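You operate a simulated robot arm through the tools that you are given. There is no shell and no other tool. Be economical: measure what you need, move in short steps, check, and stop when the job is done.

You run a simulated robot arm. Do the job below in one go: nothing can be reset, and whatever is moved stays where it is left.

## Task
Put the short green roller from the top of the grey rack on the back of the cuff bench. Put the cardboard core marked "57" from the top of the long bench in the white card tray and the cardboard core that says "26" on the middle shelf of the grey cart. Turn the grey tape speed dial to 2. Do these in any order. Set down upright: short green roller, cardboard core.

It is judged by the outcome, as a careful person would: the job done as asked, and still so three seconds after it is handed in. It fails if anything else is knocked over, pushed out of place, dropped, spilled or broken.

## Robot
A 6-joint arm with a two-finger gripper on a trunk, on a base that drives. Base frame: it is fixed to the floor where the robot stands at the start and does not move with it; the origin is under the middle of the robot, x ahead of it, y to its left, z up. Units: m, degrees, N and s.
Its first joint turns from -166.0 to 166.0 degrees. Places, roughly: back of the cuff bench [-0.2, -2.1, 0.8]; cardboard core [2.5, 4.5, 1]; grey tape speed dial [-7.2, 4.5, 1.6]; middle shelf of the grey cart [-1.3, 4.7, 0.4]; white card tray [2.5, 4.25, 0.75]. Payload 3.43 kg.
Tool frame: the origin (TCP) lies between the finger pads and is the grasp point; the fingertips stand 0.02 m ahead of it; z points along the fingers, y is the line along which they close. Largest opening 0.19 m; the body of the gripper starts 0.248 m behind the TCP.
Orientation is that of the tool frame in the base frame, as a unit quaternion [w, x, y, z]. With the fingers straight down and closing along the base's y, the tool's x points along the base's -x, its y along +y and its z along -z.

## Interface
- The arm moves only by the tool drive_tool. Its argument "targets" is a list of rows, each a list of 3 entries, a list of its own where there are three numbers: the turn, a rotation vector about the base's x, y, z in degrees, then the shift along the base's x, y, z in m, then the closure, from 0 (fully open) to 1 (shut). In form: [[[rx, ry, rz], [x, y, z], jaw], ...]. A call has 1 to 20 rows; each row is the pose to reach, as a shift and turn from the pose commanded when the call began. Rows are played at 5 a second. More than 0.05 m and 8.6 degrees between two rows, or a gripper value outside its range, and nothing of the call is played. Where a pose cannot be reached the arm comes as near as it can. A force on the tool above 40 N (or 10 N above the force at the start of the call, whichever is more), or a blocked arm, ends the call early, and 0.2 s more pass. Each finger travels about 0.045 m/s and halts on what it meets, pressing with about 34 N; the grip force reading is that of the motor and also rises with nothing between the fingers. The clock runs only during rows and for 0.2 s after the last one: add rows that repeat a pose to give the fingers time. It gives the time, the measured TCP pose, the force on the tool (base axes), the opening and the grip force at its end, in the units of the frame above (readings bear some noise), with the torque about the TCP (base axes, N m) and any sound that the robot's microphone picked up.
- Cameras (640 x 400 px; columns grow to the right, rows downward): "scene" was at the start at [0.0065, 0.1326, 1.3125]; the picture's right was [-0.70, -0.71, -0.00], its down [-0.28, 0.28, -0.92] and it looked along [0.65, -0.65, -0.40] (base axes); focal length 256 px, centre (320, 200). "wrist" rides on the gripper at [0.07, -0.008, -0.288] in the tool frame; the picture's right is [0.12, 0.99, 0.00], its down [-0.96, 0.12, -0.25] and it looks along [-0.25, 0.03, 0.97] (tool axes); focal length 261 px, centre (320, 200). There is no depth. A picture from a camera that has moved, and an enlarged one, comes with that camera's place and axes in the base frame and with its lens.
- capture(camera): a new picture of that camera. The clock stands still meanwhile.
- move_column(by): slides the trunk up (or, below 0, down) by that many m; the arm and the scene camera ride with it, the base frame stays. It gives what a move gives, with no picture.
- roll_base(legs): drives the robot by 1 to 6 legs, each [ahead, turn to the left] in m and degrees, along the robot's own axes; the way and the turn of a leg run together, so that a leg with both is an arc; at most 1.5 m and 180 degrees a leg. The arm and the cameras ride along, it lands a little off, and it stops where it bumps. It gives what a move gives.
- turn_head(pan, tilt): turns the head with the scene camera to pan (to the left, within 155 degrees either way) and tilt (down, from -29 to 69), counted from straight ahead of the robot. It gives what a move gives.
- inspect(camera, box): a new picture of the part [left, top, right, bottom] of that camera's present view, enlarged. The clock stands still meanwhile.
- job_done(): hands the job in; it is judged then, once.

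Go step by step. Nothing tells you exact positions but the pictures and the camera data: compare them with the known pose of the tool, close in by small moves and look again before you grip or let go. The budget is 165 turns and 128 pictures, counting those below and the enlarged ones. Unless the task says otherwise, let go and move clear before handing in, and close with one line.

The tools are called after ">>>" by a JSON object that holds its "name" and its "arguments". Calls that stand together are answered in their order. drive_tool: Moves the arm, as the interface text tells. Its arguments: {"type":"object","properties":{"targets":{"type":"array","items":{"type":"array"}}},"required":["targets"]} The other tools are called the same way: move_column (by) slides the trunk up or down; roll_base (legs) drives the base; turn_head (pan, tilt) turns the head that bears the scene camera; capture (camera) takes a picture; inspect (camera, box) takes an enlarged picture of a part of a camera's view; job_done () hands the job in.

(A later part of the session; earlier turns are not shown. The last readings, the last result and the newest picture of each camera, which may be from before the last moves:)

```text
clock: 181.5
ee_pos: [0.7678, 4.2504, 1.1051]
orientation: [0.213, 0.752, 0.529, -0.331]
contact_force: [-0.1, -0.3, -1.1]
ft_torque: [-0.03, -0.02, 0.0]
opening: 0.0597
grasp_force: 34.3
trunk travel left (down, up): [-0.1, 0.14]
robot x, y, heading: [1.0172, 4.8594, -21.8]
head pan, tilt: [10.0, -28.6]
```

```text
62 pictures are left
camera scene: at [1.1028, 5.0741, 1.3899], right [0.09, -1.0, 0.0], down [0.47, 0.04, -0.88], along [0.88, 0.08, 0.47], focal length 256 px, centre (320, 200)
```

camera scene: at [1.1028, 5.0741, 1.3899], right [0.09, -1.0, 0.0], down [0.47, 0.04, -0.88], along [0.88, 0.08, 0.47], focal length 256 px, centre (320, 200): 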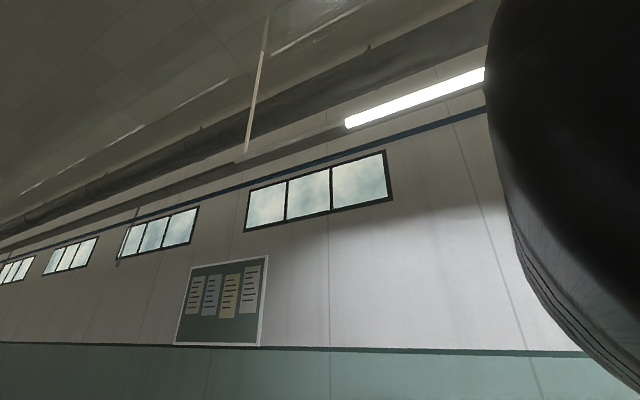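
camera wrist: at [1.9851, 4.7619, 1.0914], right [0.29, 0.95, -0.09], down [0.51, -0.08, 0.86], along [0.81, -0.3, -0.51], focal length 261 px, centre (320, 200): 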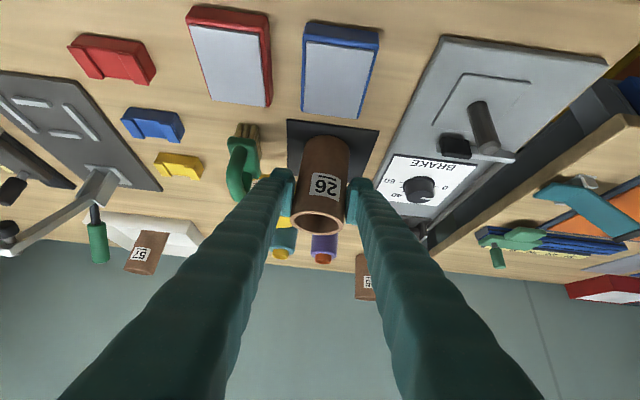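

The elbow drum sits beside the head, but a rearward view is still possible. Cart side face is ~0.7 m off my reversing line; I'll angle 5° and back toward the lane.

>>> {"name": "turn_head", "arguments": {"pan": 150, "tilt": 28}}

>>> {"name": "roll_base", "arguments": {"legs": [[0, 5.3], [-1.2, 0]]}}

>>> {"name": "capture", "arguments": {"camera": "scene"}}

>>> {"name": "capture", "arguments": {"camera": "wrist"}}

```text
clock: 183.7
ee_pos: [0.7679, 4.2512, 1.1057]
orientation: [0.213, 0.751, 0.529, -0.333]
contact_force: [-0.5, 0.1, -0.9]
ft_torque: [0.0, 0.02, -0.01]
opening: 0.0597
grasp_force: 33.8
trunk travel left (down, up): [-0.1, 0.14]
robot x, y, heading: [1.0187, 4.8576, -22.2]
head pan, tilt: [150.0, 28.0]
```

```text
clock: 190.3
ee_pos: [-0.3319, 4.5875, 1.1058]
orientation: [0.227, 0.729, 0.558, -0.324]
contact_force: [0.9, 0.7, -0.2]
ft_torque: [0.0, -0.02, 0.06]
opening: 0.0597
grasp_force: 34.4
trunk travel left (down, up): [-0.1, 0.14]
robot x, y, heading: [-0.1352, 5.2155, -17.5]
head pan, tilt: [150.0, 28.0]
```

```text
61 pictures are left
camera scene: at [-0.1924, 5.4912, 1.3051], right [0.74, 0.68, 0.0], down [0.32, -0.35, -0.88], along [-0.6, 0.65, -0.47], focal length 256 px, centre (320, 200)
```

scene: 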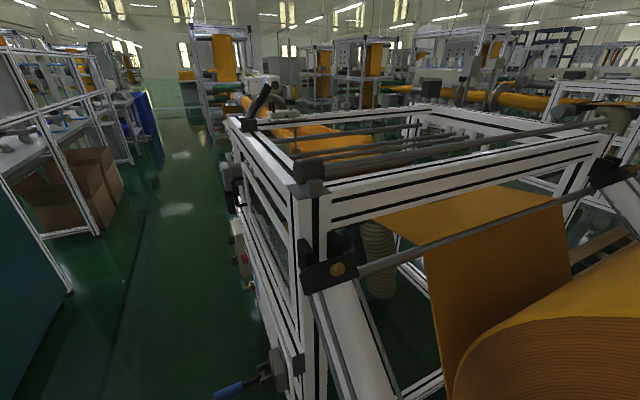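

```text
60 pictures are left
camera wrist: at [-0.2666, 4.8358, 1.2538], right [0.97, -0.19, -0.12], down [0.0, -0.5, 0.86], along [-0.23, -0.84, -0.49], focal length 261 px, centre (320, 200)
```

wrist: 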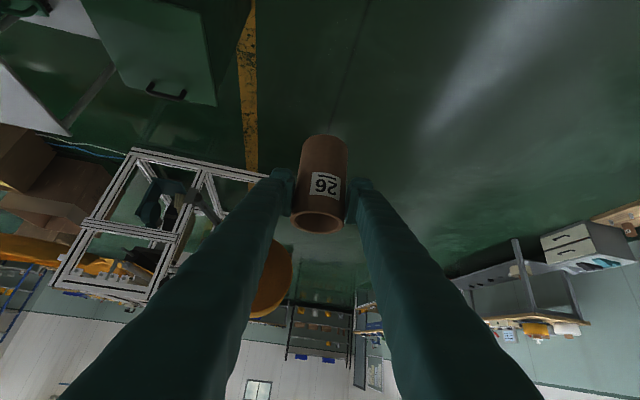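

>>> {"name": "roll_base", "arguments": {"legs": [[-0.55, 0]]}}

>>> {"name": "capture", "arguments": {"camera": "wrist"}}

>>> {"name": "turn_head", "arguments": {"pan": 155, "tilt": 45}}

>>> {"name": "capture", "arguments": {"camera": "scene"}}

```text
clock: 192.9
ee_pos: [-0.7707, 4.7232, 1.1021]
orientation: [0.222, 0.737, 0.551, -0.324]
contact_force: [0.1, -0.8, -1.6]
ft_torque: [0.13, 0.13, -0.14]
opening: 0.0597
grasp_force: 34.0
trunk travel left (down, up): [-0.1, 0.14]
robot x, y, heading: [-0.5561, 5.3532, -20.3]
head pan, tilt: [150.0, 28.0]
stopped in leg 1: the robot was blocked; the commanded pose is now the measured one
```

```text
59 pictures are left
camera wrist: at [-0.6995, 4.9692, 1.2519], right [0.97, -0.21, -0.12], down [-0.01, -0.51, 0.86], along [-0.24, -0.84, -0.49], focal length 261 px, centre (320, 200)
```

wrist: 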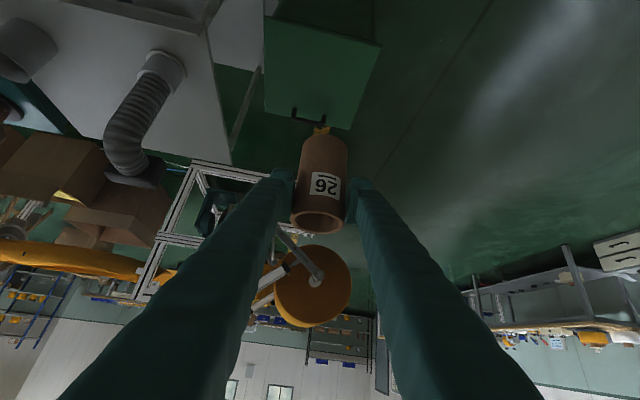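

```text
clock: 193.8
ee_pos: [-0.7695, 4.7244, 1.1059]
orientation: [0.221, 0.736, 0.55, -0.325]
contact_force: [0.3, 0.7, -0.4]
ft_torque: [0.04, 0.02, -0.01]
opening: 0.0593
grasp_force: 34.5
trunk travel left (down, up): [-0.1, 0.14]
robot x, y, heading: [-0.5585, 5.3494, -20.2]
head pan, tilt: [154.7, 45.0]
```

```text
58 pictures are left
camera scene: at [-0.5994, 5.6107, 1.2804], right [0.71, 0.7, 0.0], down [0.49, -0.5, -0.71], along [-0.5, 0.51, -0.7], focal length 256 px, centre (320, 200)
```

scene: 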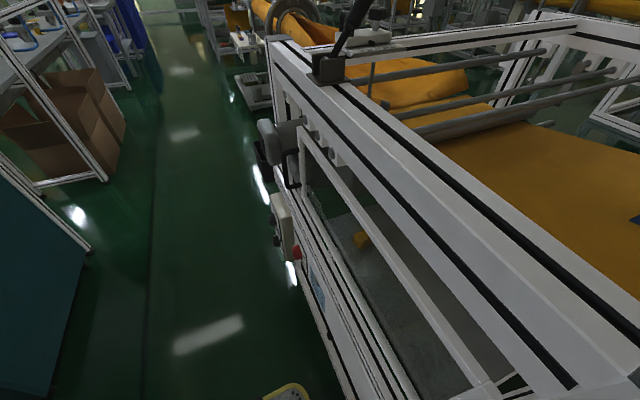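

My rear corner touched a low blue lever of the machine on the left. I'll move forward off it and shift right, then place from a spot short of the lever by reaching back-right.

>>> {"name": "roll_base", "arguments": {"legs": [[0.12, 0], [0, -12], [0.32, 0], [0, 10.5], [-0.38, 0]]}}

>>> {"name": "capture", "arguments": {"camera": "scene"}}

>>> {"name": "capture", "arguments": {"camera": "wrist"}}

```text
clock: 200.3
ee_pos: [-0.7622, 4.6637, 1.1053]
orientation: [0.219, 0.745, 0.538, -0.329]
contact_force: [0.2, -0.3, -0.5]
ft_torque: [0.03, -0.03, -0.01]
opening: 0.0596
grasp_force: 34.5
trunk travel left (down, up): [-0.1, 0.14]
robot x, y, heading: [-0.5286, 5.2784, -21.3]
head pan, tilt: [154.7, 45.0]
```

```text
57 pictures are left
camera scene: at [-0.5668, 5.5457, 1.2794], right [0.73, 0.69, 0.0], down [0.48, -0.51, -0.71], along [-0.48, 0.51, -0.71], focal length 256 px, centre (320, 200)
```

scene: 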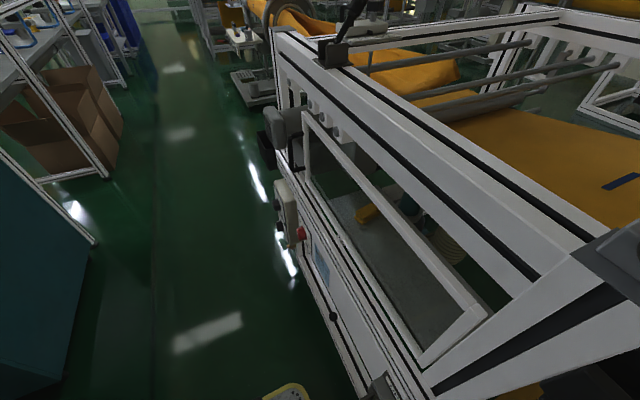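

```text
56 pictures are left
camera wrist: at [-0.6832, 4.9083, 1.2535], right [0.96, -0.24, -0.11], down [-0.02, -0.5, 0.86], along [-0.27, -0.83, -0.49], focal length 261 px, centre (320, 200)
```

wrist: 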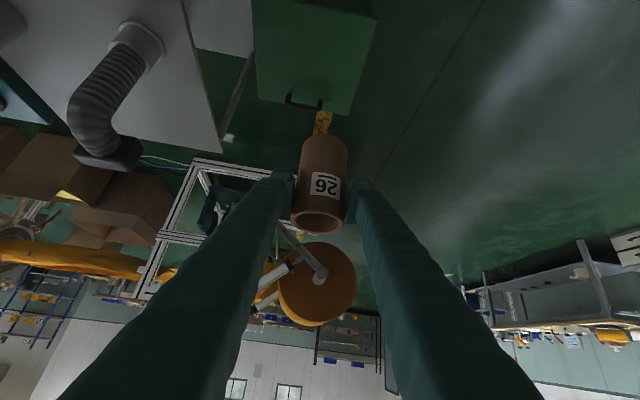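

Now slide the tool diagonally behind-right so it's beside the cart's open side, still high.

>>> {"name": "drive_tool", "arguments": {"targets": [[[0, 0, 0], [-0.031, 0.0318, 0], 0.75], [[0, 0, 0], [-0.062, 0.0636, 0], 0.75], [[0, 0, 0], [-0.093, 0.0955, 0], 0.75], [[0, 0, 0], [-0.124, 0.127, 0], 0.75], [[0, 0, 0], [-0.155, 0.159, 0], 0.75], [[0, 0, 0], [-0.186, 0.191, 0], 0.75], [[0, 0, 0], [-0.217, 0.223, 0], 0.75], [[0, 0, 0], [-0.248, 0.2545, 0], 0.75], [[0, 0, 0], [-0.279, 0.286, 0], 0.75], [[0, 0, 0], [-0.31, 0.318, 0], 0.75], [[0, 0, 0], [-0.341, 0.35, 0], 0.75], [[0, 0, 0], [-0.341, 0.35, 0], 0.75]]}}

>>> {"name": "capture", "arguments": {"camera": "wrist"}}

```text
clock: 202.9
ee_pos: [-1.1011, 5.015, 1.1058]
orientation: [0.219, 0.744, 0.538, -0.329]
contact_force: [0.3, 0.0, -0.2]
ft_torque: [0.01, 0.01, 0.0]
opening: 0.0595
grasp_force: 33.5
trunk travel left (down, up): [-0.1, 0.14]
robot x, y, heading: [-0.5286, 5.2787, -21.2]
head pan, tilt: [154.7, 45.0]
```

```text
55 pictures are left
camera wrist: at [-1.0227, 5.2588, 1.2531], right [0.96, -0.24, -0.11], down [-0.02, -0.5, 0.86], along [-0.27, -0.83, -0.49], focal length 261 px, centre (320, 200)
```

wrist: 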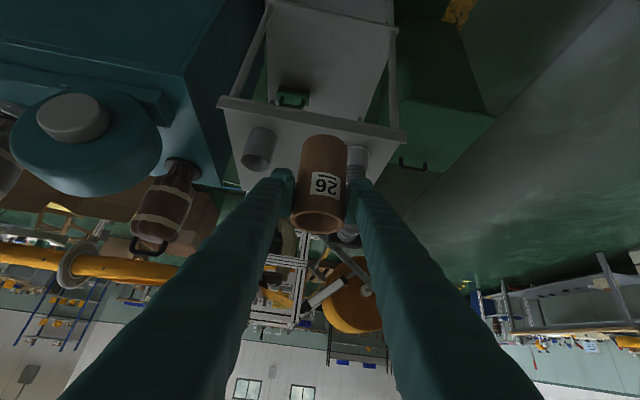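

I can see the cart's open side and middle shelf (small green block far inside). Lower the core outside the cart to z≈0.48.

>>> {"name": "drive_tool", "arguments": {"targets": [[[0, 0, -0.5], [-0.005, 0.002, -0.048], 0.75], [[0, 0, -1], [-0.01, 0.005, -0.096], 0.75], [[0, 0, -1.5], [-0.013, 0.006, -0.144], 0.75], [[0, 0, -2], [-0.013, 0.006, -0.192], 0.75], [[0, 0, -2.5], [-0.013, 0.006, -0.24], 0.75], [[0, 0, -3], [-0.013, 0.006, -0.288], 0.75], [[0, 0, -3.5], [-0.013, 0.006, -0.336], 0.75], [[0, 0, -3.5], [-0.013, 0.006, -0.384], 0.75], [[0, 0, -3.5], [-0.013, 0.006, -0.432], 0.75], [[0, 0, -3.5], [-0.013, 0.006, -0.48], 0.75], [[0, 0, -3.5], [-0.013, 0.006, -0.528], 0.75], [[0, 0, -3.5], [-0.013, 0.006, -0.576], 0.75], [[0, 0, -3.5], [-0.013, 0.006, -0.62], 0.75], [[0, 0, -3.5], [-0.013, 0.006, -0.62], 0.75]]}}

>>> {"name": "capture", "arguments": {"camera": "wrist"}}

>>> {"name": "turn_head", "arguments": {"pan": -130, "tilt": 35}}

>>> {"name": "capture", "arguments": {"camera": "scene"}}

```text
clock: 205.9
ee_pos: [-1.1236, 5.0212, 0.4959]
orientation: [0.212, 0.762, 0.516, -0.328]
contact_force: [-0.8, 0.7, -1.2]
ft_torque: [0.04, -0.01, 0.0]
opening: 0.0594
grasp_force: 34.2
out of reach, approached as far as the arm can: row 13, 14
trunk travel left (down, up): [-0.1, 0.14]
robot x, y, heading: [-0.5322, 5.2778, -21.4]
head pan, tilt: [154.7, 45.0]
```

```text
54 pictures are left
camera wrist: at [-1.0339, 5.2599, 0.6454], right [0.95, -0.3, -0.1], down [-0.07, -0.5, 0.86], along [-0.31, -0.81, -0.5], focal length 261 px, centre (320, 200)
```

wrist: 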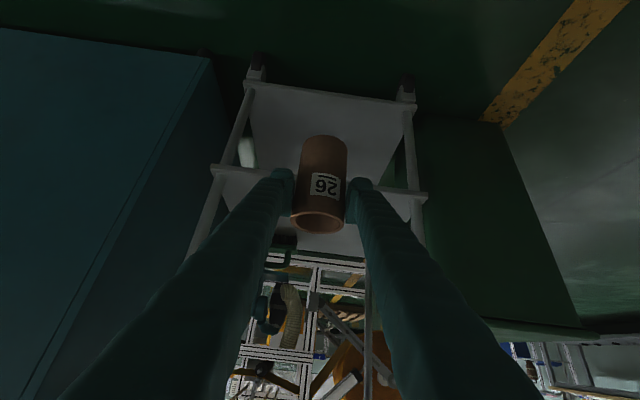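

```text
clock: 209.8
ee_pos: [-1.1235, 5.0206, 0.497]
orientation: [0.212, 0.762, 0.516, -0.328]
contact_force: [-0.1, 0.7, 0.0]
ft_torque: [0.03, -0.03, 0.0]
opening: 0.0593
grasp_force: 34.2
trunk travel left (down, up): [-0.1, 0.14]
robot x, y, heading: [-0.5264, 5.277, -21.3]
head pan, tilt: [-130.0, 35.0]
```

```text
53 pictures are left
camera scene: at [-0.5885, 5.4443, 1.2942], right [-0.48, 0.88, 0.0], down [0.5, 0.27, -0.82], along [-0.72, -0.39, -0.57], focal length 256 px, centre (320, 200)
```

scene: 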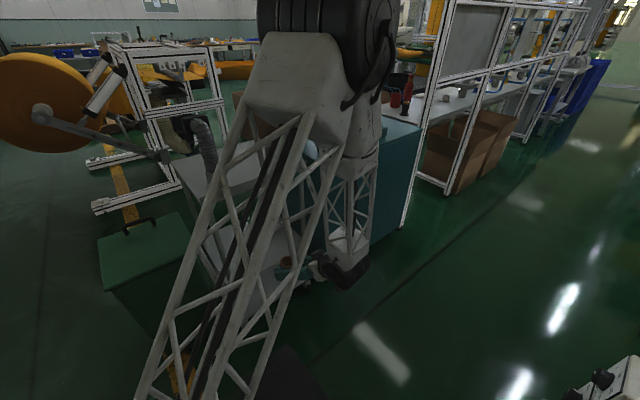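

Core hangs beside the middle shelf (z≈0.35). The arm is near its lower limit, so raise the tool and lower the trunk by the same amount.

>>> {"name": "drive_tool", "arguments": {"targets": [[[0, 0, 0], [0, 0, 0.04], 0.75], [[0, 0, 0], [0, 0, 0.08], 0.75], [[0, 0, 0], [0, 0, 0.1], 0.75]]}}

>>> {"name": "move_column", "arguments": {"by": -0.1}}

>>> {"name": "capture", "arguments": {"camera": "wrist"}}

```text
clock: 210.6
ee_pos: [-1.1234, 5.0202, 0.598]
orientation: [0.209, 0.76, 0.516, -0.335]
contact_force: [-0.3, -0.2, -0.3]
ft_torque: [-0.06, -0.03, 0.05]
opening: 0.0595
grasp_force: 33.9
trunk travel left (down, up): [-0.1, 0.14]
robot x, y, heading: [-0.5335, 5.2792, -21.4]
head pan, tilt: [-130.0, 35.0]
```

```text
clock: 211.9
ee_pos: [-1.1239, 5.0203, 0.4972]
orientation: [0.208, 0.76, 0.515, -0.336]
contact_force: [-0.2, 0.2, -0.4]
ft_torque: [0.02, -0.02, 0.01]
opening: 0.0597
grasp_force: 33.7
trunk travel left (down, up): [0.0, 0.24]
robot x, y, heading: [-0.531, 5.2791, -21.5]
head pan, tilt: [-130.0, 35.0]
```

```text
52 pictures are left
camera wrist: at [-1.0302, 5.2597, 0.6446], right [0.95, -0.3, -0.11], down [-0.05, -0.5, 0.86], along [-0.32, -0.81, -0.49], focal length 261 px, centre (320, 200)
```

wrist: 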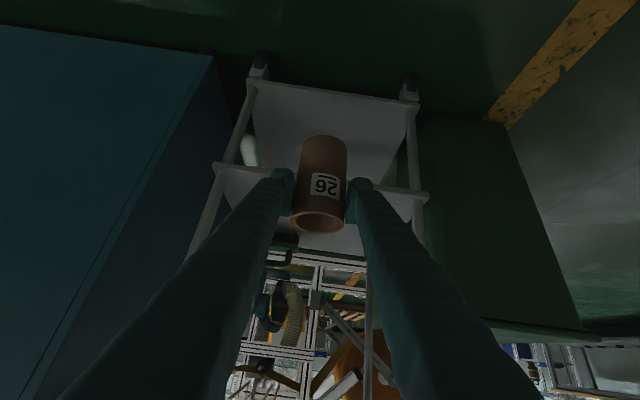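

Insert along the shelf direction with a small uprightness correction.

>>> {"name": "drive_tool", "arguments": {"targets": [[[0.68, -2.16, 0], [0, 0, 0], 0.75], [[0.68, -2.16, 0], [-0.0185, -0.045, 0], 0.75], [[0.68, -2.16, 0], [-0.037, -0.09, 0], 0.75], [[0.68, -2.16, 0], [-0.0555, -0.135, 0], 0.75], [[0.68, -2.16, 0], [-0.074, -0.18, 0], 0.75], [[0.68, -2.16, 0], [-0.0925, -0.225, 0], 0.75], [[0.68, -2.16, 0], [-0.111, -0.268, 0], 0.75], [[0.68, -2.16, 0], [-0.111, -0.268, 0], 0.75]]}}

>>> {"name": "capture", "arguments": {"camera": "wrist"}}

>>> {"name": "turn_head", "arguments": {"pan": -105, "tilt": 40}}

>>> {"name": "capture", "arguments": {"camera": "scene"}}

```text
clock: 213.7
ee_pos: [-1.2328, 4.7524, 0.498]
orientation: [0.214, 0.768, 0.514, -0.317]
contact_force: [0.3, 0.4, -0.9]
ft_torque: [-0.01, 0.01, -0.02]
opening: 0.0594
grasp_force: 34.1
trunk travel left (down, up): [0.0, 0.24]
robot x, y, heading: [-0.5276, 5.2823, -21.4]
head pan, tilt: [-130.0, 35.0]
```

```text
51 pictures are left
camera wrist: at [-1.1457, 4.9899, 0.6516], right [0.95, -0.3, -0.08], down [-0.09, -0.51, 0.86], along [-0.3, -0.81, -0.51], focal length 261 px, centre (320, 200)
```

wrist: 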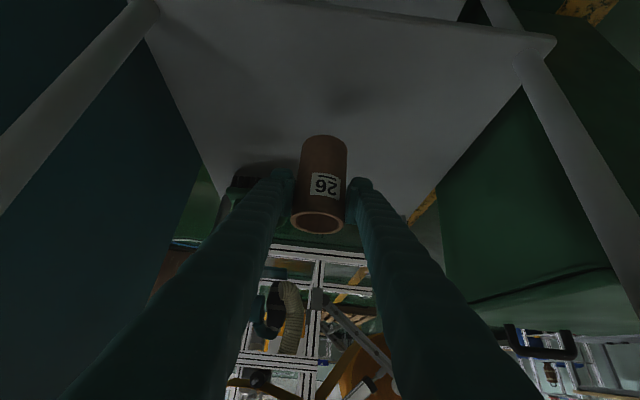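

```text
clock: 214.6
ee_pos: [-1.2332, 4.7527, 0.4963]
orientation: [0.214, 0.768, 0.514, -0.317]
contact_force: [1.1, -0.3, -0.1]
ft_torque: [-0.02, 0.02, -0.04]
opening: 0.0592
grasp_force: 34.1
trunk travel left (down, up): [0.0, 0.24]
robot x, y, heading: [-0.5277, 5.2795, -21.4]
head pan, tilt: [-105.0, 40.0]
```

```text
50 pictures are left
camera scene: at [-0.5617, 5.4179, 1.1867], right [-0.8, 0.59, 0.0], down [0.38, 0.52, -0.77], along [-0.46, -0.62, -0.64], focal length 256 px, centre (320, 200)
```

scene: 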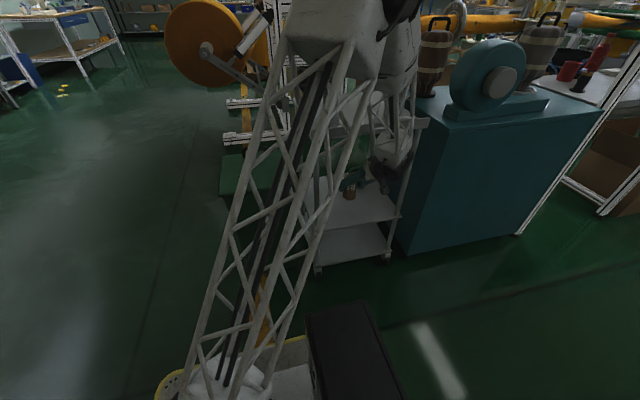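

>>> {"name": "inspect", "arguments": {"camera": "scene", "box": [300, 90, 440, 270]}}

```text
2.22 times, centred on (370, 180) of scene
camera zoom: at [-0.5617, 5.4179, 1.1867], right [-0.8, 0.59, 0.0], down [0.38, 0.52, -0.77], along [-0.46, -0.62, -0.64], focal length 569 px, centre (209, 244)
```

zoom: 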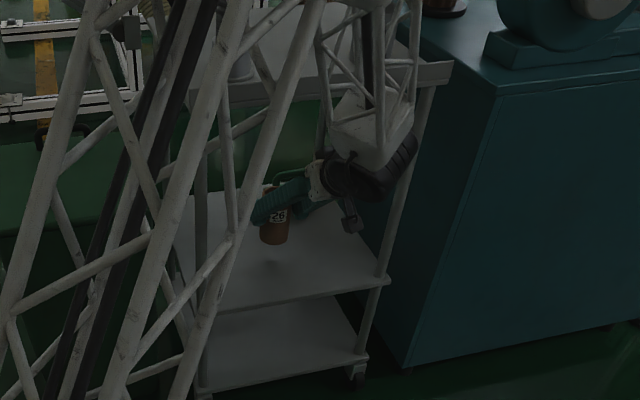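

Lower toward the shelf in small steps.

>>> {"name": "drive_tool", "arguments": {"targets": [[[0, 0, 0], [0, 0, -0.03], 0.75], [[0, 0, 0], [0, 0, -0.055], 0.75], [[0, 0, 0], [0, 0, -0.062], 0.75], [[0, 0, 0], [0, 0, -0.066], 0.75], [[0, 0, 0], [0, 0, -0.066], 0.75]]}}

>>> {"name": "inspect", "arguments": {"camera": "scene", "box": [330, 150, 400, 240]}}

```text
clock: 215.8
ee_pos: [-1.2359, 4.7514, 0.4328]
orientation: [0.214, 0.767, 0.513, -0.32]
contact_force: [-9.6, -2.6, 33.1]
ft_torque: [-0.43, 0.29, -0.08]
opening: 0.0594
grasp_force: 34.5
trunk travel left (down, up): [0.0, 0.24]
robot x, y, heading: [-0.5292, 5.2822, -21.3]
head pan, tilt: [-105.0, 40.0]
```

```text
4.44 times, centred on (365, 195) of scene
camera zoom: at [-0.5609, 5.4186, 1.1867], right [-0.8, 0.59, 0.0], down [0.38, 0.52, -0.77], along [-0.46, -0.62, -0.64], focal length 1138 px, centre (120, 222)
```

zoom: 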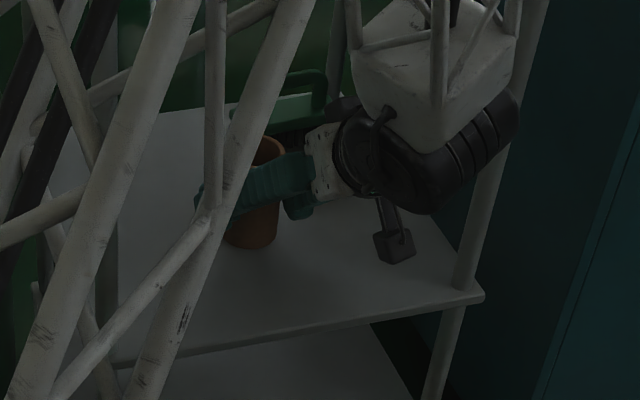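

>>> {"name": "capture", "arguments": {"camera": "wrist"}}

>>> {"name": "inspect", "arguments": {"camera": "wrist", "box": [210, 110, 450, 260]}}

```text
47 pictures are left
camera wrist: at [-1.1468, 4.9897, 0.5863], right [0.95, -0.3, -0.08], down [-0.09, -0.51, 0.86], along [-0.3, -0.81, -0.51], focal length 261 px, centre (320, 200)
```

wrist: 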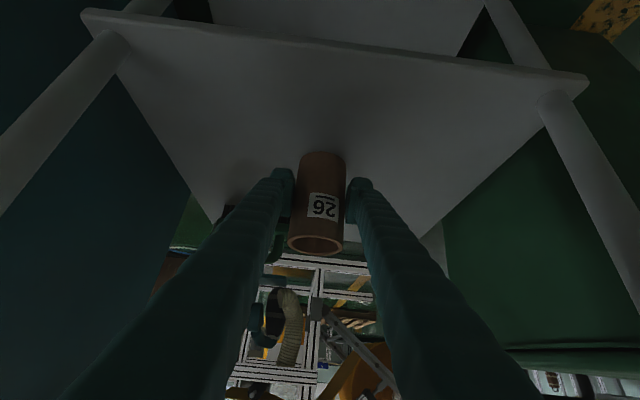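

```text
2.67 times, centred on (330, 185) of wrist
camera zoom: at [-1.1468, 4.9897, 0.5863], right [0.95, -0.3, -0.08], down [-0.09, -0.51, 0.86], along [-0.3, -0.81, -0.51], focal length 695 px, centre (293, 240)
```

zoom: 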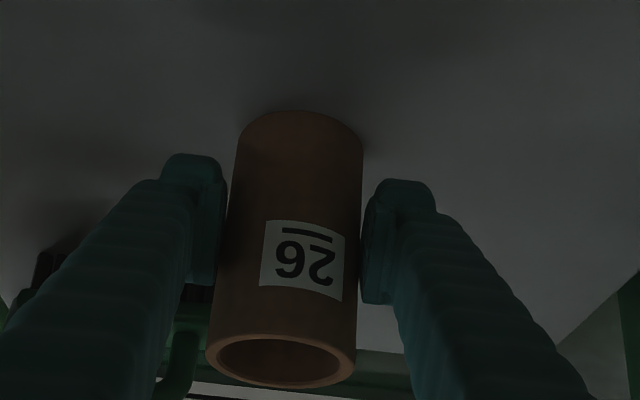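

Core rests on the shelf (it slid a little in the grip). Ease off slightly and open slowly.

>>> {"name": "drive_tool", "arguments": {"targets": [[[0, 0, 0], [0, 0, 0.003], 0.75], [[0, 0, 0], [0, 0, 0.004], 0.69], [[0, 0, 0], [0, 0, 0.004], 0.67], [[0, 0, 0], [0, 0, 0.004], 0.65], [[0, 0, 0], [0, 0, 0.004], 0.62], [[0, 0, 0], [0, 0, 0.004], 0.58], [[0, 0, 0], [0, 0, 0.004], 0.54], [[0, 0, 0], [0, 0, 0.004], 0.5], [[0, 0, 0], [0, 0, 0.004], 0.5]]}}

>>> {"name": "inspect", "arguments": {"camera": "wrist", "box": [210, 110, 450, 260]}}

>>> {"name": "inspect", "arguments": {"camera": "scene", "box": [330, 150, 400, 240]}}

```text
clock: 217.8
ee_pos: [-1.2338, 4.7519, 0.435]
orientation: [0.214, 0.768, 0.514, -0.317]
contact_force: [-0.4, 0.0, 0.5]
ft_torque: [-0.05, 0.02, 0.05]
opening: 0.0949
grasp_force: 0.0
trunk travel left (down, up): [0.0, 0.24]
robot x, y, heading: [-0.5286, 5.2782, -21.7]
head pan, tilt: [-105.0, 40.0]
```

```text
2.67 times, centred on (330, 185) of wrist
camera zoom: at [-1.1465, 4.9893, 0.5894], right [0.95, -0.3, -0.08], down [-0.09, -0.51, 0.86], along [-0.3, -0.81, -0.51], focal length 695 px, centre (293, 240)
```

zoom: 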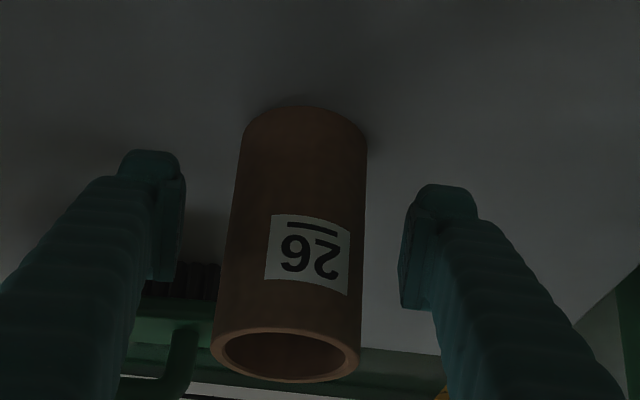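

```text
4.44 times, centred on (365, 195) of scene
camera zoom: at [-0.5616, 5.4179, 1.1867], right [-0.8, 0.59, 0.0], down [0.38, 0.52, -0.77], along [-0.45, -0.62, -0.64], focal length 1138 px, centre (120, 222)
```

zoom: 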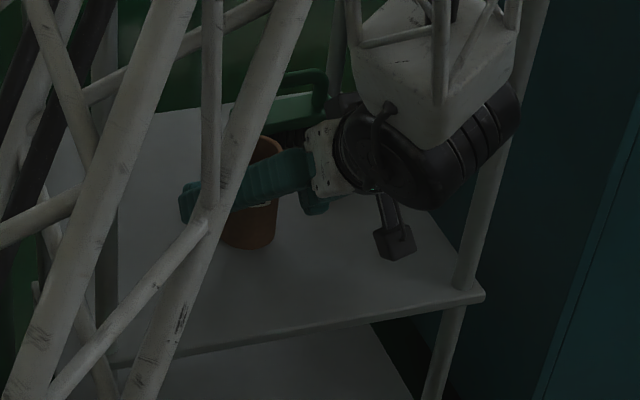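

Core 26 stands upright on the shelf. Withdraw horizontally, then rise.

>>> {"name": "drive_tool", "arguments": {"targets": [[[0, 0, 0], [0.0185, 0.045, 0.002], 0.5], [[0, 0, 0], [0.037, 0.09, 0.004], 0.5], [[0, 0, 0], [0.0555, 0.135, 0.01], 0.5], [[0, 0, 0], [0.074, 0.18, 0.02], 0.5], [[0, 0, 0], [0.0925, 0.225, 0.03], 0.5], [[0, 0, 0], [0.111, 0.268, 0.04], 0.5], [[0, 0, 0], [0.111, 0.268, 0.085], 0.5], [[0, 0, 0], [0.111, 0.268, 0.13], 0.5], [[0, 0, 0], [0.111, 0.268, 0.175], 0.5], [[0, 0, 0], [0.111, 0.268, 0.22], 0.5], [[0, 0, 0], [0.111, 0.268, 0.265], 0.5], [[0, 0, 0], [0.111, 0.268, 0.31], 0.5], [[0, 0, 0], [0.111, 0.268, 0.355], 0.5], [[0, 0, 0], [0.111, 0.268, 0.4], 0.5], [[0, 0, 0], [0.111, 0.268, 0.445], 0.5], [[0, 0, 0], [0.111, 0.268, 0.49], 0.5]]}}

>>> {"name": "capture", "arguments": {"camera": "wrist"}}

>>> {"name": "inspect", "arguments": {"camera": "scene", "box": [280, 110, 440, 260]}}

```text
clock: 221.2
ee_pos: [-1.1244, 5.0212, 0.9278]
orientation: [0.212, 0.769, 0.512, -0.318]
contact_force: [-0.6, 0.6, 0.0]
ft_torque: [-0.04, -0.07, 0.02]
opening: 0.095
grasp_force: 0.1
trunk travel left (down, up): [0.0, 0.24]
robot x, y, heading: [-0.5279, 5.2836, -21.4]
head pan, tilt: [-105.0, 40.0]
```

```text
43 pictures are left
camera wrist: at [-1.0364, 5.2579, 1.081], right [0.95, -0.3, -0.08], down [-0.09, -0.51, 0.86], along [-0.3, -0.81, -0.51], focal length 261 px, centre (320, 200)
```

wrist: 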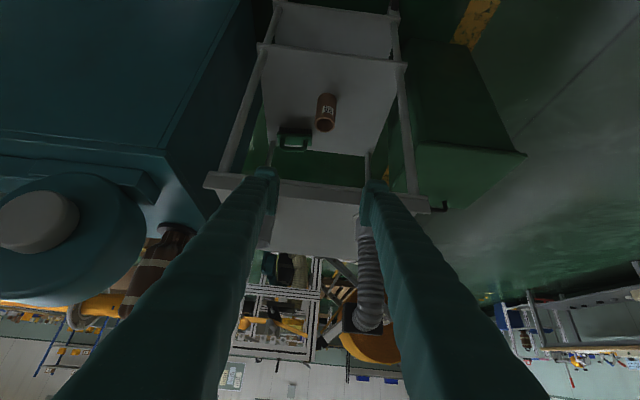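

```text
2.67 times, centred on (360, 185) of scene
camera zoom: at [-0.5173, 5.3963, 1.2016], right [-1.0, 0.07, 0.0], down [0.03, 0.5, -0.86], along [-0.06, -0.86, -0.5], focal length 683 px, centre (213, 240)
```

zoom: 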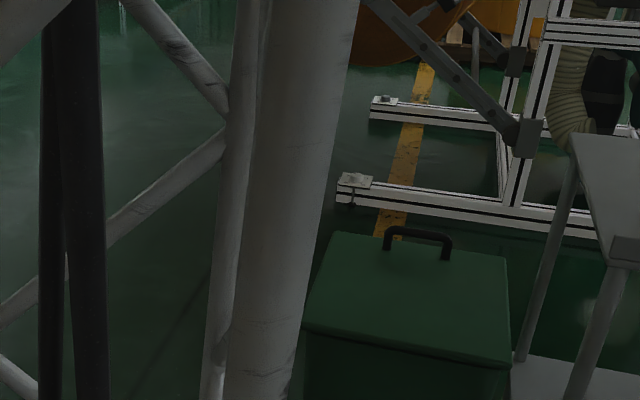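

Core 26 is done. Now bring the tool back to vertical, which frees the camera head, and look toward the dial.

>>> {"name": "drive_tool", "arguments": {"targets": [[[6.88, -2.98, 0], [0, 0, 0.02], 0.5], [[13.77, -5.97, 0], [0, 0, 0.04], 0.5], [[20.65, -8.95, 0], [0, 0, 0.06], 0.5], [[27.5, -11.93, 0], [0, 0, 0.08], 0.5], [[34.4, -14.9, 0], [0, 0, 0.1], 0.5], [[41.3, -17.9, 0], [0, 0, 0.12], 0.5], [[41.3, -17.9, 0], [0, 0, 0.16], 0.5], [[41.3, -17.9, 0], [0, 0, 0.16], 0.5]]}}

>>> {"name": "turn_head", "arguments": {"pan": -145, "tilt": 5}}

>>> {"name": "capture", "arguments": {"camera": "scene"}}

```text
clock: 223.0
ee_pos: [-1.123, 5.0211, 1.0849]
orientation: [0.005, 0.833, 0.553, 0.004]
contact_force: [-0.4, -0.5, -0.3]
ft_torque: [0.01, -0.02, 0.02]
opening: 0.095
grasp_force: 0.1
trunk travel left (down, up): [0.0, 0.24]
robot x, y, heading: [-0.5254, 5.2774, -21.5]
head pan, tilt: [-105.0, 40.0]
```

```text
clock: 224.1
ee_pos: [-1.1234, 5.0218, 1.0852]
orientation: [0.006, 0.833, 0.553, 0.004]
contact_force: [-0.2, 0.4, 0.3]
ft_torque: [-0.01, 0.03, 0.01]
opening: 0.0953
grasp_force: 0.0
trunk travel left (down, up): [0.0, 0.24]
robot x, y, heading: [-0.5258, 5.2796, -21.4]
head pan, tilt: [-145.0, 5.0]
```

```text
41 pictures are left
camera scene: at [-0.6004, 5.4647, 1.2423], right [-0.24, 0.97, 0.0], down [0.09, 0.02, -1.0], along [-0.97, -0.23, -0.09], focal length 256 px, centre (320, 200)
```

scene: 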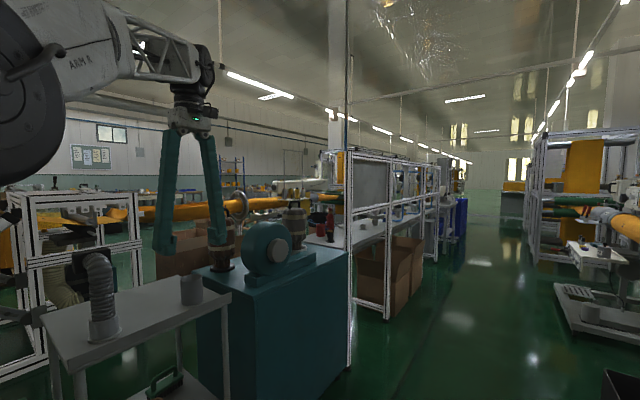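

>>> {"name": "inspect", "arguments": {"camera": "scene", "box": [310, 130, 480, 236]}}

```text
3.76 times, centred on (395, 183) of scene
camera zoom: at [-0.6004, 5.4647, 1.2423], right [-0.24, 0.97, 0.0], down [0.09, 0.02, -1.0], along [-0.97, -0.23, -0.09], focal length 964 px, centre (38, 264)
```

zoom: 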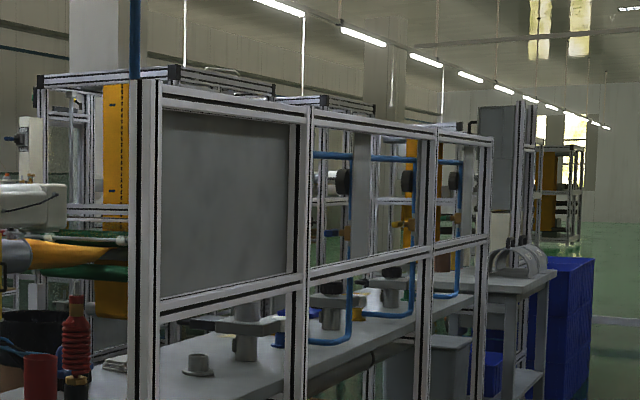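

The dial should be on the machine row's far side, facing a second lane at d≈-0.9 (near my start). Drive out of this lane first.

>>> {"name": "roll_base", "arguments": {"legs": [[1.5, 0]]}}

>>> {"name": "move_column", "arguments": {"by": 0.1}}

```text
clock: 231.4
ee_pos: [0.2701, 4.4844, 1.0853]
orientation: [0.006, 0.824, 0.566, 0.004]
contact_force: [-0.7, 0.5, -0.6]
ft_torque: [-0.01, -0.04, -0.04]
opening: 0.0948
grasp_force: 0.1
trunk travel left (down, up): [0.0, 0.24]
robot x, y, heading: [0.8588, 4.7612, -19.7]
head pan, tilt: [-145.0, 5.0]
```

```text
clock: 232.8
ee_pos: [0.2696, 4.4848, 1.1846]
orientation: [0.006, 0.824, 0.567, 0.004]
contact_force: [0.0, 1.0, 0.7]
ft_torque: [0.0, -0.01, 0.02]
opening: 0.0949
grasp_force: 0.2
trunk travel left (down, up): [-0.1, 0.14]
robot x, y, heading: [0.8579, 4.7614, -19.5]
head pan, tilt: [-145.0, 5.0]
```

Swing the tool around the right side to a front-right stow, without changing its yaw.

>>> {"name": "drive_tool", "arguments": {"targets": [[[0, 0, 0], [0.0433, -0.0154, 0], 0.5], [[0, 0, 0], [0.0866, -0.0308, 0], 0.5], [[0, 0, 0], [0.13, -0.0462, 0], 0.5], [[0, 0, 0], [0.1732, -0.0616, 0], 0.5], [[0, 0, 0], [0.2165, -0.077, 0], 0.5], [[0, 0, 0], [0.26, -0.0924, 0], 0.5], [[0, 0, 0], [0.303, -0.1078, 0], 0.5], [[0, 0, 0], [0.3464, -0.1232, 0], 0.5], [[0, 0, 0], [0.39, -0.1386, 0], 0.5], [[0, 0, 0], [0.433, -0.154, 0], 0.5], [[0, 0, 0], [0.4774, -0.1486, 0], 0.5], [[0, 0, 0], [0.5218, -0.1432, 0], 0.5], [[0, 0, 0], [0.5662, -0.1378, 0], 0.5], [[0, 0, 0], [0.6106, -0.1324, 0], 0.5], [[0, 0, 0], [0.655, -0.127, 0], 0.5], [[0, 0, 0], [0.6994, -0.1216, 0], 0.5], [[0, 0, 0], [0.7438, -0.1162, 0], 0.5], [[0, 0, 0], [0.7882, -0.1108, 0], 0.5], [[0, 0, 0], [0.8326, -0.1054, 0], 0.5], [[0, 0, 0], [0.877, -0.1, 0], 0.5]]}}

>>> {"name": "roll_base", "arguments": {"legs": [[0, -94.5], [1.5, 0], [1.5, 0]]}}

>>> {"name": "turn_head", "arguments": {"pan": -60, "tilt": 12}}

>>> {"name": "capture", "arguments": {"camera": "scene"}}

```text
clock: 236.9
ee_pos: [1.1489, 4.3845, 1.1847]
orientation: [0.006, 0.824, 0.566, 0.005]
contact_force: [-0.4, -0.3, -0.1]
ft_torque: [-0.08, -0.18, -0.01]
opening: 0.0951
grasp_force: 0.1
trunk travel left (down, up): [-0.1, 0.14]
robot x, y, heading: [0.8552, 4.7651, -19.8]
head pan, tilt: [-145.0, 5.0]
```

```text
clock: 255.6
ee_pos: [-0.836, 1.8094, 1.183]
orientation: [0.007, 0.972, -0.234, -0.002]
contact_force: [-0.2, -0.5, 0.0]
ft_torque: [-0.02, -0.01, 0.0]
opening: 0.0952
grasp_force: 0.2
trunk travel left (down, up): [-0.1, 0.14]
robot x, y, heading: [-0.4238, 2.0556, -115.7]
head pan, tilt: [-145.0, 5.0]
```

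```text
clock: 257.2
ee_pos: [-0.8375, 1.8076, 1.1816]
orientation: [0.005, 0.972, -0.234, -0.001]
contact_force: [-0.1, 0.1, 0.1]
ft_torque: [0.01, 0.0, 0.01]
opening: 0.0953
grasp_force: 0.0
trunk travel left (down, up): [-0.1, 0.14]
robot x, y, heading: [-0.4291, 2.0592, -115.8]
head pan, tilt: [-60.0, 12.0]
```

```text
39 pictures are left
camera scene: at [-0.2973, 2.0801, 1.3367], right [0.58, 0.81, 0.0], down [0.12, -0.09, -0.99], along [-0.8, 0.58, -0.15], focal length 256 px, centre (320, 200)
```

scene: 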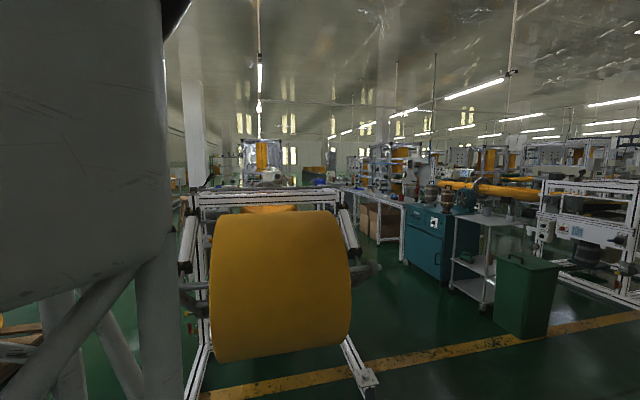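

>>> {"name": "inspect", "arguments": {"camera": "scene", "box": [200, 115, 340, 203]}}

```text
4.55 times, centred on (270, 159) of scene
camera zoom: at [-0.2973, 2.0801, 1.3367], right [0.58, 0.81, 0.0], down [0.12, -0.09, -0.99], along [-0.8, 0.58, -0.15], focal length 1164 px, centre (547, 386)
```

zoom: 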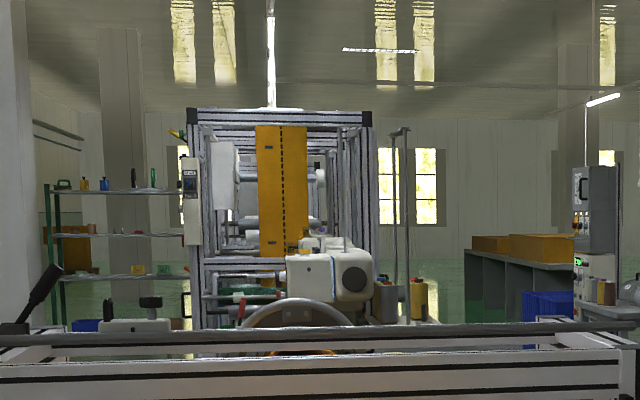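

The control box is on the left post of the tower machine ahead. Drive on to lane 2, turn right into it and look.

>>> {"name": "roll_base", "arguments": {"legs": [[0.92, 0], [0, -86]]}}

>>> {"name": "turn_head", "arguments": {"pan": 0, "tilt": 12}}

>>> {"name": "capture", "arguments": {"camera": "scene"}}

```text
clock: 265.9
ee_pos: [-1.1024, 1.6102, 1.1833]
orientation: [-0.003, -0.562, 0.827, 0.005]
contact_force: [-0.3, 0.6, 0.0]
ft_torque: [0.05, 0.0, -0.02]
opening: 0.0952
grasp_force: 0.1
trunk travel left (down, up): [-0.1, 0.14]
robot x, y, heading: [-0.817, 1.2256, 159.4]
head pan, tilt: [-60.0, 12.0]
```

```text
clock: 267.2
ee_pos: [-1.1047, 1.6128, 1.1805]
orientation: [-0.004, -0.561, 0.828, 0.003]
contact_force: [-0.2, 0.8, 0.4]
ft_torque: [0.0, 0.02, -0.02]
opening: 0.095
grasp_force: 0.0
trunk travel left (down, up): [-0.1, 0.14]
robot x, y, heading: [-0.8155, 1.2236, 159.5]
head pan, tilt: [0.0, 12.0]
```

```text
37 pictures are left
camera scene: at [-0.7834, 1.1011, 1.3373], right [0.88, -0.48, 0.0], down [-0.07, -0.12, -0.99], along [0.48, 0.87, -0.14], focal length 256 px, centre (320, 200)
```

scene: 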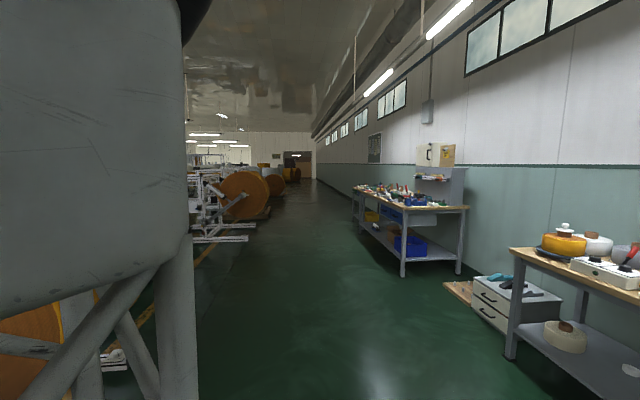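

The stowed elbow still blocks the head; extend the tool forward a little to free it.

>>> {"name": "drive_tool", "arguments": {"targets": [[[0, 0, 0], [-0.045, 0.017, 0], 0.5], [[0, 0, 0], [-0.09, 0.034, 0], 0.5], [[0, 0, 0], [-0.135, 0.05, 0], 0.5], [[0, 0, 0], [-0.18, 0.067, 0], 0.5], [[0, 0, 0], [-0.225, 0.084, 0], 0.5], [[0, 0, 0], [-0.225, 0.084, 0], 0.5]]}}

>>> {"name": "turn_head", "arguments": {"pan": 10, "tilt": 12}}

>>> {"name": "capture", "arguments": {"camera": "scene"}}

```text
clock: 268.6
ee_pos: [-1.3276, 1.6952, 1.1832]
orientation: [-0.004, -0.561, 0.828, 0.004]
contact_force: [0.6, 0.2, -0.8]
ft_torque: [-0.1, -0.04, 0.02]
opening: 0.095
grasp_force: 0.2
trunk travel left (down, up): [-0.1, 0.14]
robot x, y, heading: [-0.816, 1.2253, 159.4]
head pan, tilt: [0.0, 12.0]
```

```text
clock: 269.3
ee_pos: [-1.3259, 1.6955, 1.1834]
orientation: [-0.004, -0.562, 0.827, 0.005]
contact_force: [-1.0, 0.5, 0.4]
ft_torque: [-0.01, 0.03, -0.05]
opening: 0.0952
grasp_force: 0.1
trunk travel left (down, up): [-0.1, 0.14]
robot x, y, heading: [-0.8155, 1.2257, 159.7]
head pan, tilt: [10.0, 12.0]
```

```text
36 pictures are left
camera scene: at [-0.9198, 1.0368, 1.3311], right [0.18, 0.98, 0.0], down [0.2, -0.04, -0.98], along [-0.96, 0.18, -0.21], focal length 256 px, centre (320, 200)
```

scene: 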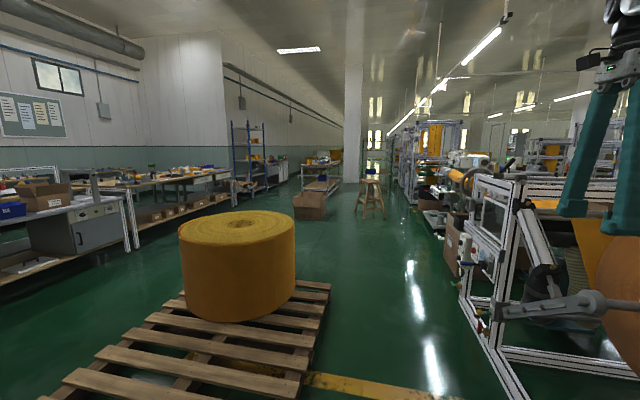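

>>> {"name": "inspect", "arguments": {"camera": "scene", "box": [340, 110, 500, 230]}}

```text
3.33 times, centred on (420, 170) of scene
camera zoom: at [-0.9198, 1.0368, 1.3311], right [0.18, 0.98, 0.0], down [0.2, -0.04, -0.98], along [-0.96, 0.18, -0.21], focal length 853 px, centre (-13, 300)
```

zoom: 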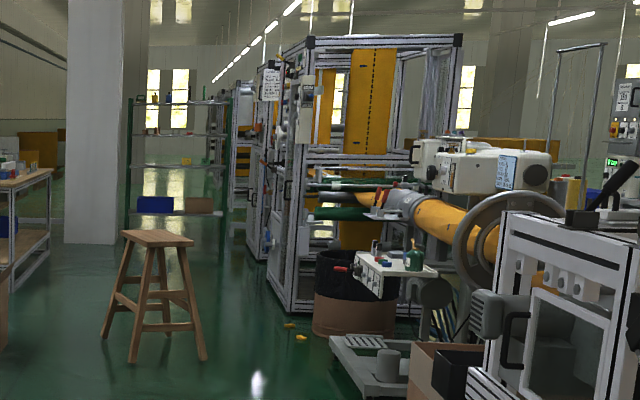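

Lane 2 is passable: a stool stands in it, so I'll keep right of it later. Center the tool and drive 3 m.

>>> {"name": "drive_tool", "arguments": {"targets": [[[0, 0, 0], [-0.0175, -0.0468, 0], 0.5], [[0, 0, 0], [-0.035, -0.0936, 0], 0.5], [[0, 0, 0], [-0.0525, -0.14, 0], 0.5], [[0, 0, 0], [-0.07, -0.187, 0], 0.5]]}}

>>> {"name": "roll_base", "arguments": {"legs": [[1.5, 0], [1.4, 0]]}}

>>> {"name": "capture", "arguments": {"camera": "scene"}}

```text
refused: row 4 steps farther than a row can; nothing moved
```

```text
clock: 283.4
ee_pos: [-4.0742, 2.6783, 1.1829]
orientation: [-0.004, -0.569, 0.823, 0.004]
contact_force: [-0.3, 0.3, -0.3]
ft_torque: [0.01, -0.01, 0.01]
opening: 0.095
grasp_force: 0.1
trunk travel left (down, up): [-0.1, 0.14]
robot x, y, heading: [-3.5576, 2.22, 160.7]
head pan, tilt: [10.0, 12.0]
```

```text
34 pictures are left
camera scene: at [-3.6566, 2.0267, 1.3311], right [0.16, 0.99, 0.0], down [0.21, -0.03, -0.98], along [-0.97, 0.16, -0.21], focal length 256 px, centre (320, 200)
```

scene: 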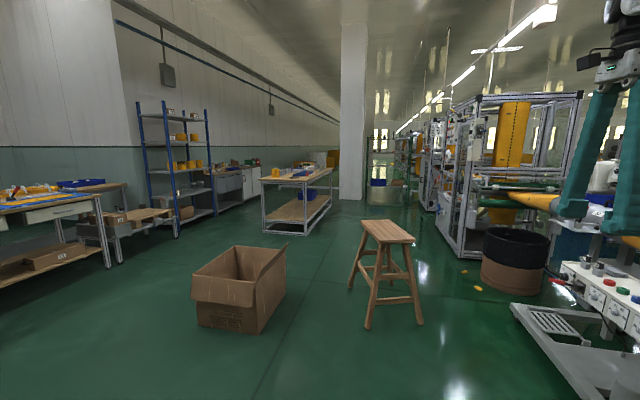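

>>> {"name": "inspect", "arguments": {"camera": "scene", "box": [400, 90, 560, 210]}}

>>> {"name": "drive_tool", "arguments": {"targets": [[[0, 0, 0], [-0.0165, -0.045, 0], 0.5], [[0, 0, 0], [-0.033, -0.09, 0], 0.5], [[0, 0, 0], [-0.05, -0.135, 0], 0.5], [[0, 0, 0], [-0.0665, -0.18, 0], 0.5]]}}

```text
3.33 times, centred on (480, 150) of scene
camera zoom: at [-3.6566, 2.0267, 1.3311], right [0.16, 0.99, 0.0], down [0.21, -0.03, -0.98], along [-0.97, 0.16, -0.21], focal length 853 px, centre (-213, 367)
```

zoom: 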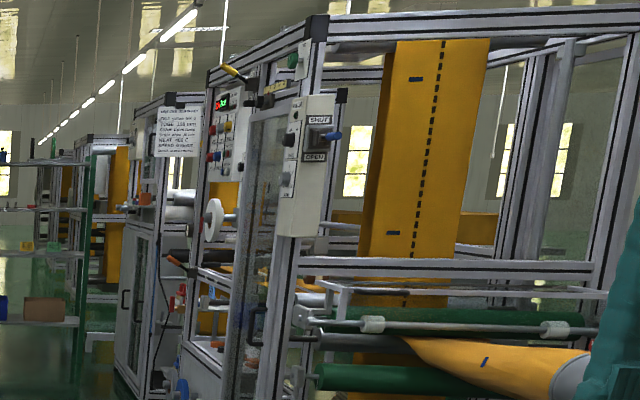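

```text
clock: 284.4
ee_pos: [-4.1392, 2.4983, 1.1848]
orientation: [-0.005, -0.569, 0.822, 0.005]
contact_force: [0.3, 0.9, 0.1]
ft_torque: [-0.14, 0.07, 0.01]
opening: 0.095
grasp_force: 0.0
trunk travel left (down, up): [-0.1, 0.14]
robot x, y, heading: [-3.5568, 2.2203, 160.8]
head pan, tilt: [10.0, 12.0]
```

The panel with knobs faces this lane at about (-7.13, 4.51, 1.56), matching the hint. I'll shift right to pass between the stool and the low platform.

>>> {"name": "roll_base", "arguments": {"legs": [[0, -34], [1.0, 0], [0, 31]]}}

>>> {"name": "turn_head", "arguments": {"pan": 0, "tilt": 35}}

>>> {"name": "capture", "arguments": {"camera": "scene"}}

```text
clock: 292.9
ee_pos: [-4.7057, 3.3461, 1.1851]
orientation: [-0.003, -0.539, 0.842, 0.005]
contact_force: [-0.4, -0.9, -0.5]
ft_torque: [0.03, -0.01, -0.03]
opening: 0.095
grasp_force: 0.0
trunk travel left (down, up): [-0.1, 0.14]
robot x, y, heading: [-4.1464, 3.0307, 156.5]
head pan, tilt: [10.0, 12.0]
```

```text
clock: 293.7
ee_pos: [-4.7056, 3.3468, 1.1852]
orientation: [-0.003, -0.54, 0.842, 0.005]
contact_force: [0.0, -0.8, 0.8]
ft_torque: [0.02, -0.01, 0.03]
opening: 0.095
grasp_force: 0.2
trunk travel left (down, up): [-0.1, 0.14]
robot x, y, heading: [-4.1434, 3.0303, 156.7]
head pan, tilt: [0.0, 35.0]
```

```text
32 pictures are left
camera scene: at [-4.2481, 2.856, 1.2943], right [0.4, 0.92, 0.0], down [0.53, -0.23, -0.82], along [-0.75, 0.32, -0.57], focal length 256 px, centre (320, 200)
```

scene: 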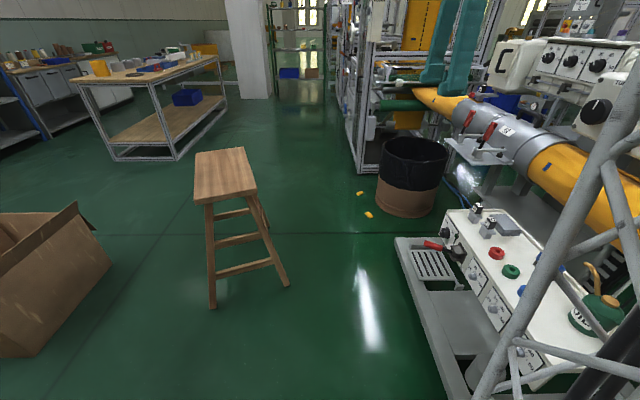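

The gap right of the stool is ~0.68 m; I'm centred. Drive through, then angle left to stand opposite the panel.

>>> {"name": "roll_base", "arguments": {"legs": [[0, 3], [1.5, 0], [0, 15], [1.75, 0], [0, -15]]}}

>>> {"name": "turn_head", "arguments": {"pan": -70, "tilt": 0}}

>>> {"name": "capture", "arguments": {"camera": "scene"}}

```text
refused: 1.75 is not a number from -1.5 to 1.5
```

```text
clock: 295.1
ee_pos: [-4.706, 3.3468, 1.1858]
orientation: [-0.004, -0.539, 0.842, 0.005]
contact_force: [-0.1, -0.3, 0.1]
ft_torque: [0.01, 0.0, 0.0]
opening: 0.0952
grasp_force: 0.0
trunk travel left (down, up): [-0.1, 0.14]
robot x, y, heading: [-4.1436, 3.0276, 156.5]
head pan, tilt: [-70.0, 0.0]
```

```text
31 pictures are left
camera scene: at [-4.162, 2.911, 1.3503], right [1.0, -0.06, 0.0], down [0.0, 0.0, -1.0], along [0.06, 1.0, 0.0], focal length 256 px, centre (320, 200)
```

scene: 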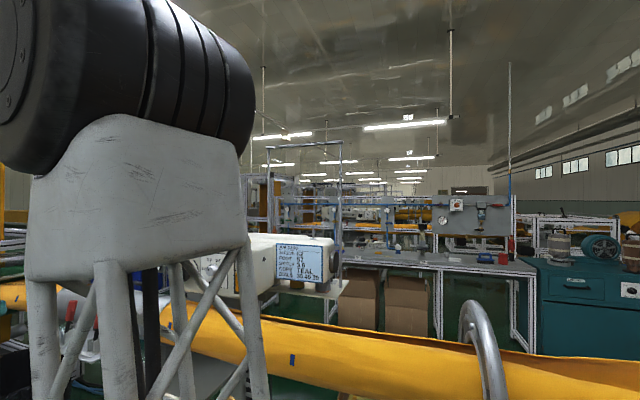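

>>> {"name": "roll_base", "arguments": {"legs": [[0, 3], [1.5, 0], [0, 15], [1.5, 0], [0.25, 0], [0, -15]]}}

>>> {"name": "turn_head", "arguments": {"pan": -50, "tilt": 0}}

>>> {"name": "capture", "arguments": {"camera": "scene"}}

```text
clock: 313.1
ee_pos: [-7.8503, 3.9323, 1.1853]
orientation: [-0.004, -0.568, 0.823, 0.005]
contact_force: [0.0, -0.5, -0.7]
ft_torque: [-0.04, 0.0, -0.03]
opening: 0.0953
grasp_force: 0.0
trunk travel left (down, up): [-0.1, 0.14]
robot x, y, heading: [-7.2677, 3.6506, 160.5]
head pan, tilt: [-70.0, 0.0]
```

```text
clock: 313.9
ee_pos: [-7.8504, 3.9309, 1.1842]
orientation: [-0.003, -0.568, 0.823, 0.006]
contact_force: [0.0, -0.3, 0.7]
ft_torque: [-0.02, 0.0, -0.01]
opening: 0.0951
grasp_force: 0.1
trunk travel left (down, up): [-0.1, 0.14]
robot x, y, heading: [-7.2699, 3.6482, 160.4]
head pan, tilt: [-50.0, 0.0]
```

```text
30 pictures are left
camera scene: at [-7.3079, 3.5266, 1.3503], right [0.94, 0.35, 0.0], down [0.0, 0.0, -1.0], along [-0.35, 0.94, 0.0], focal length 256 px, centre (320, 200)
```

scene: 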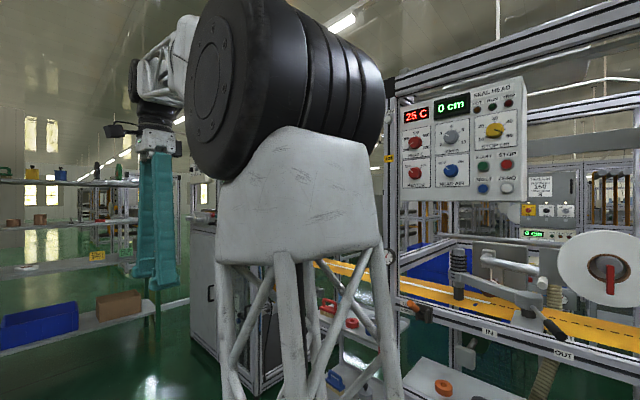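

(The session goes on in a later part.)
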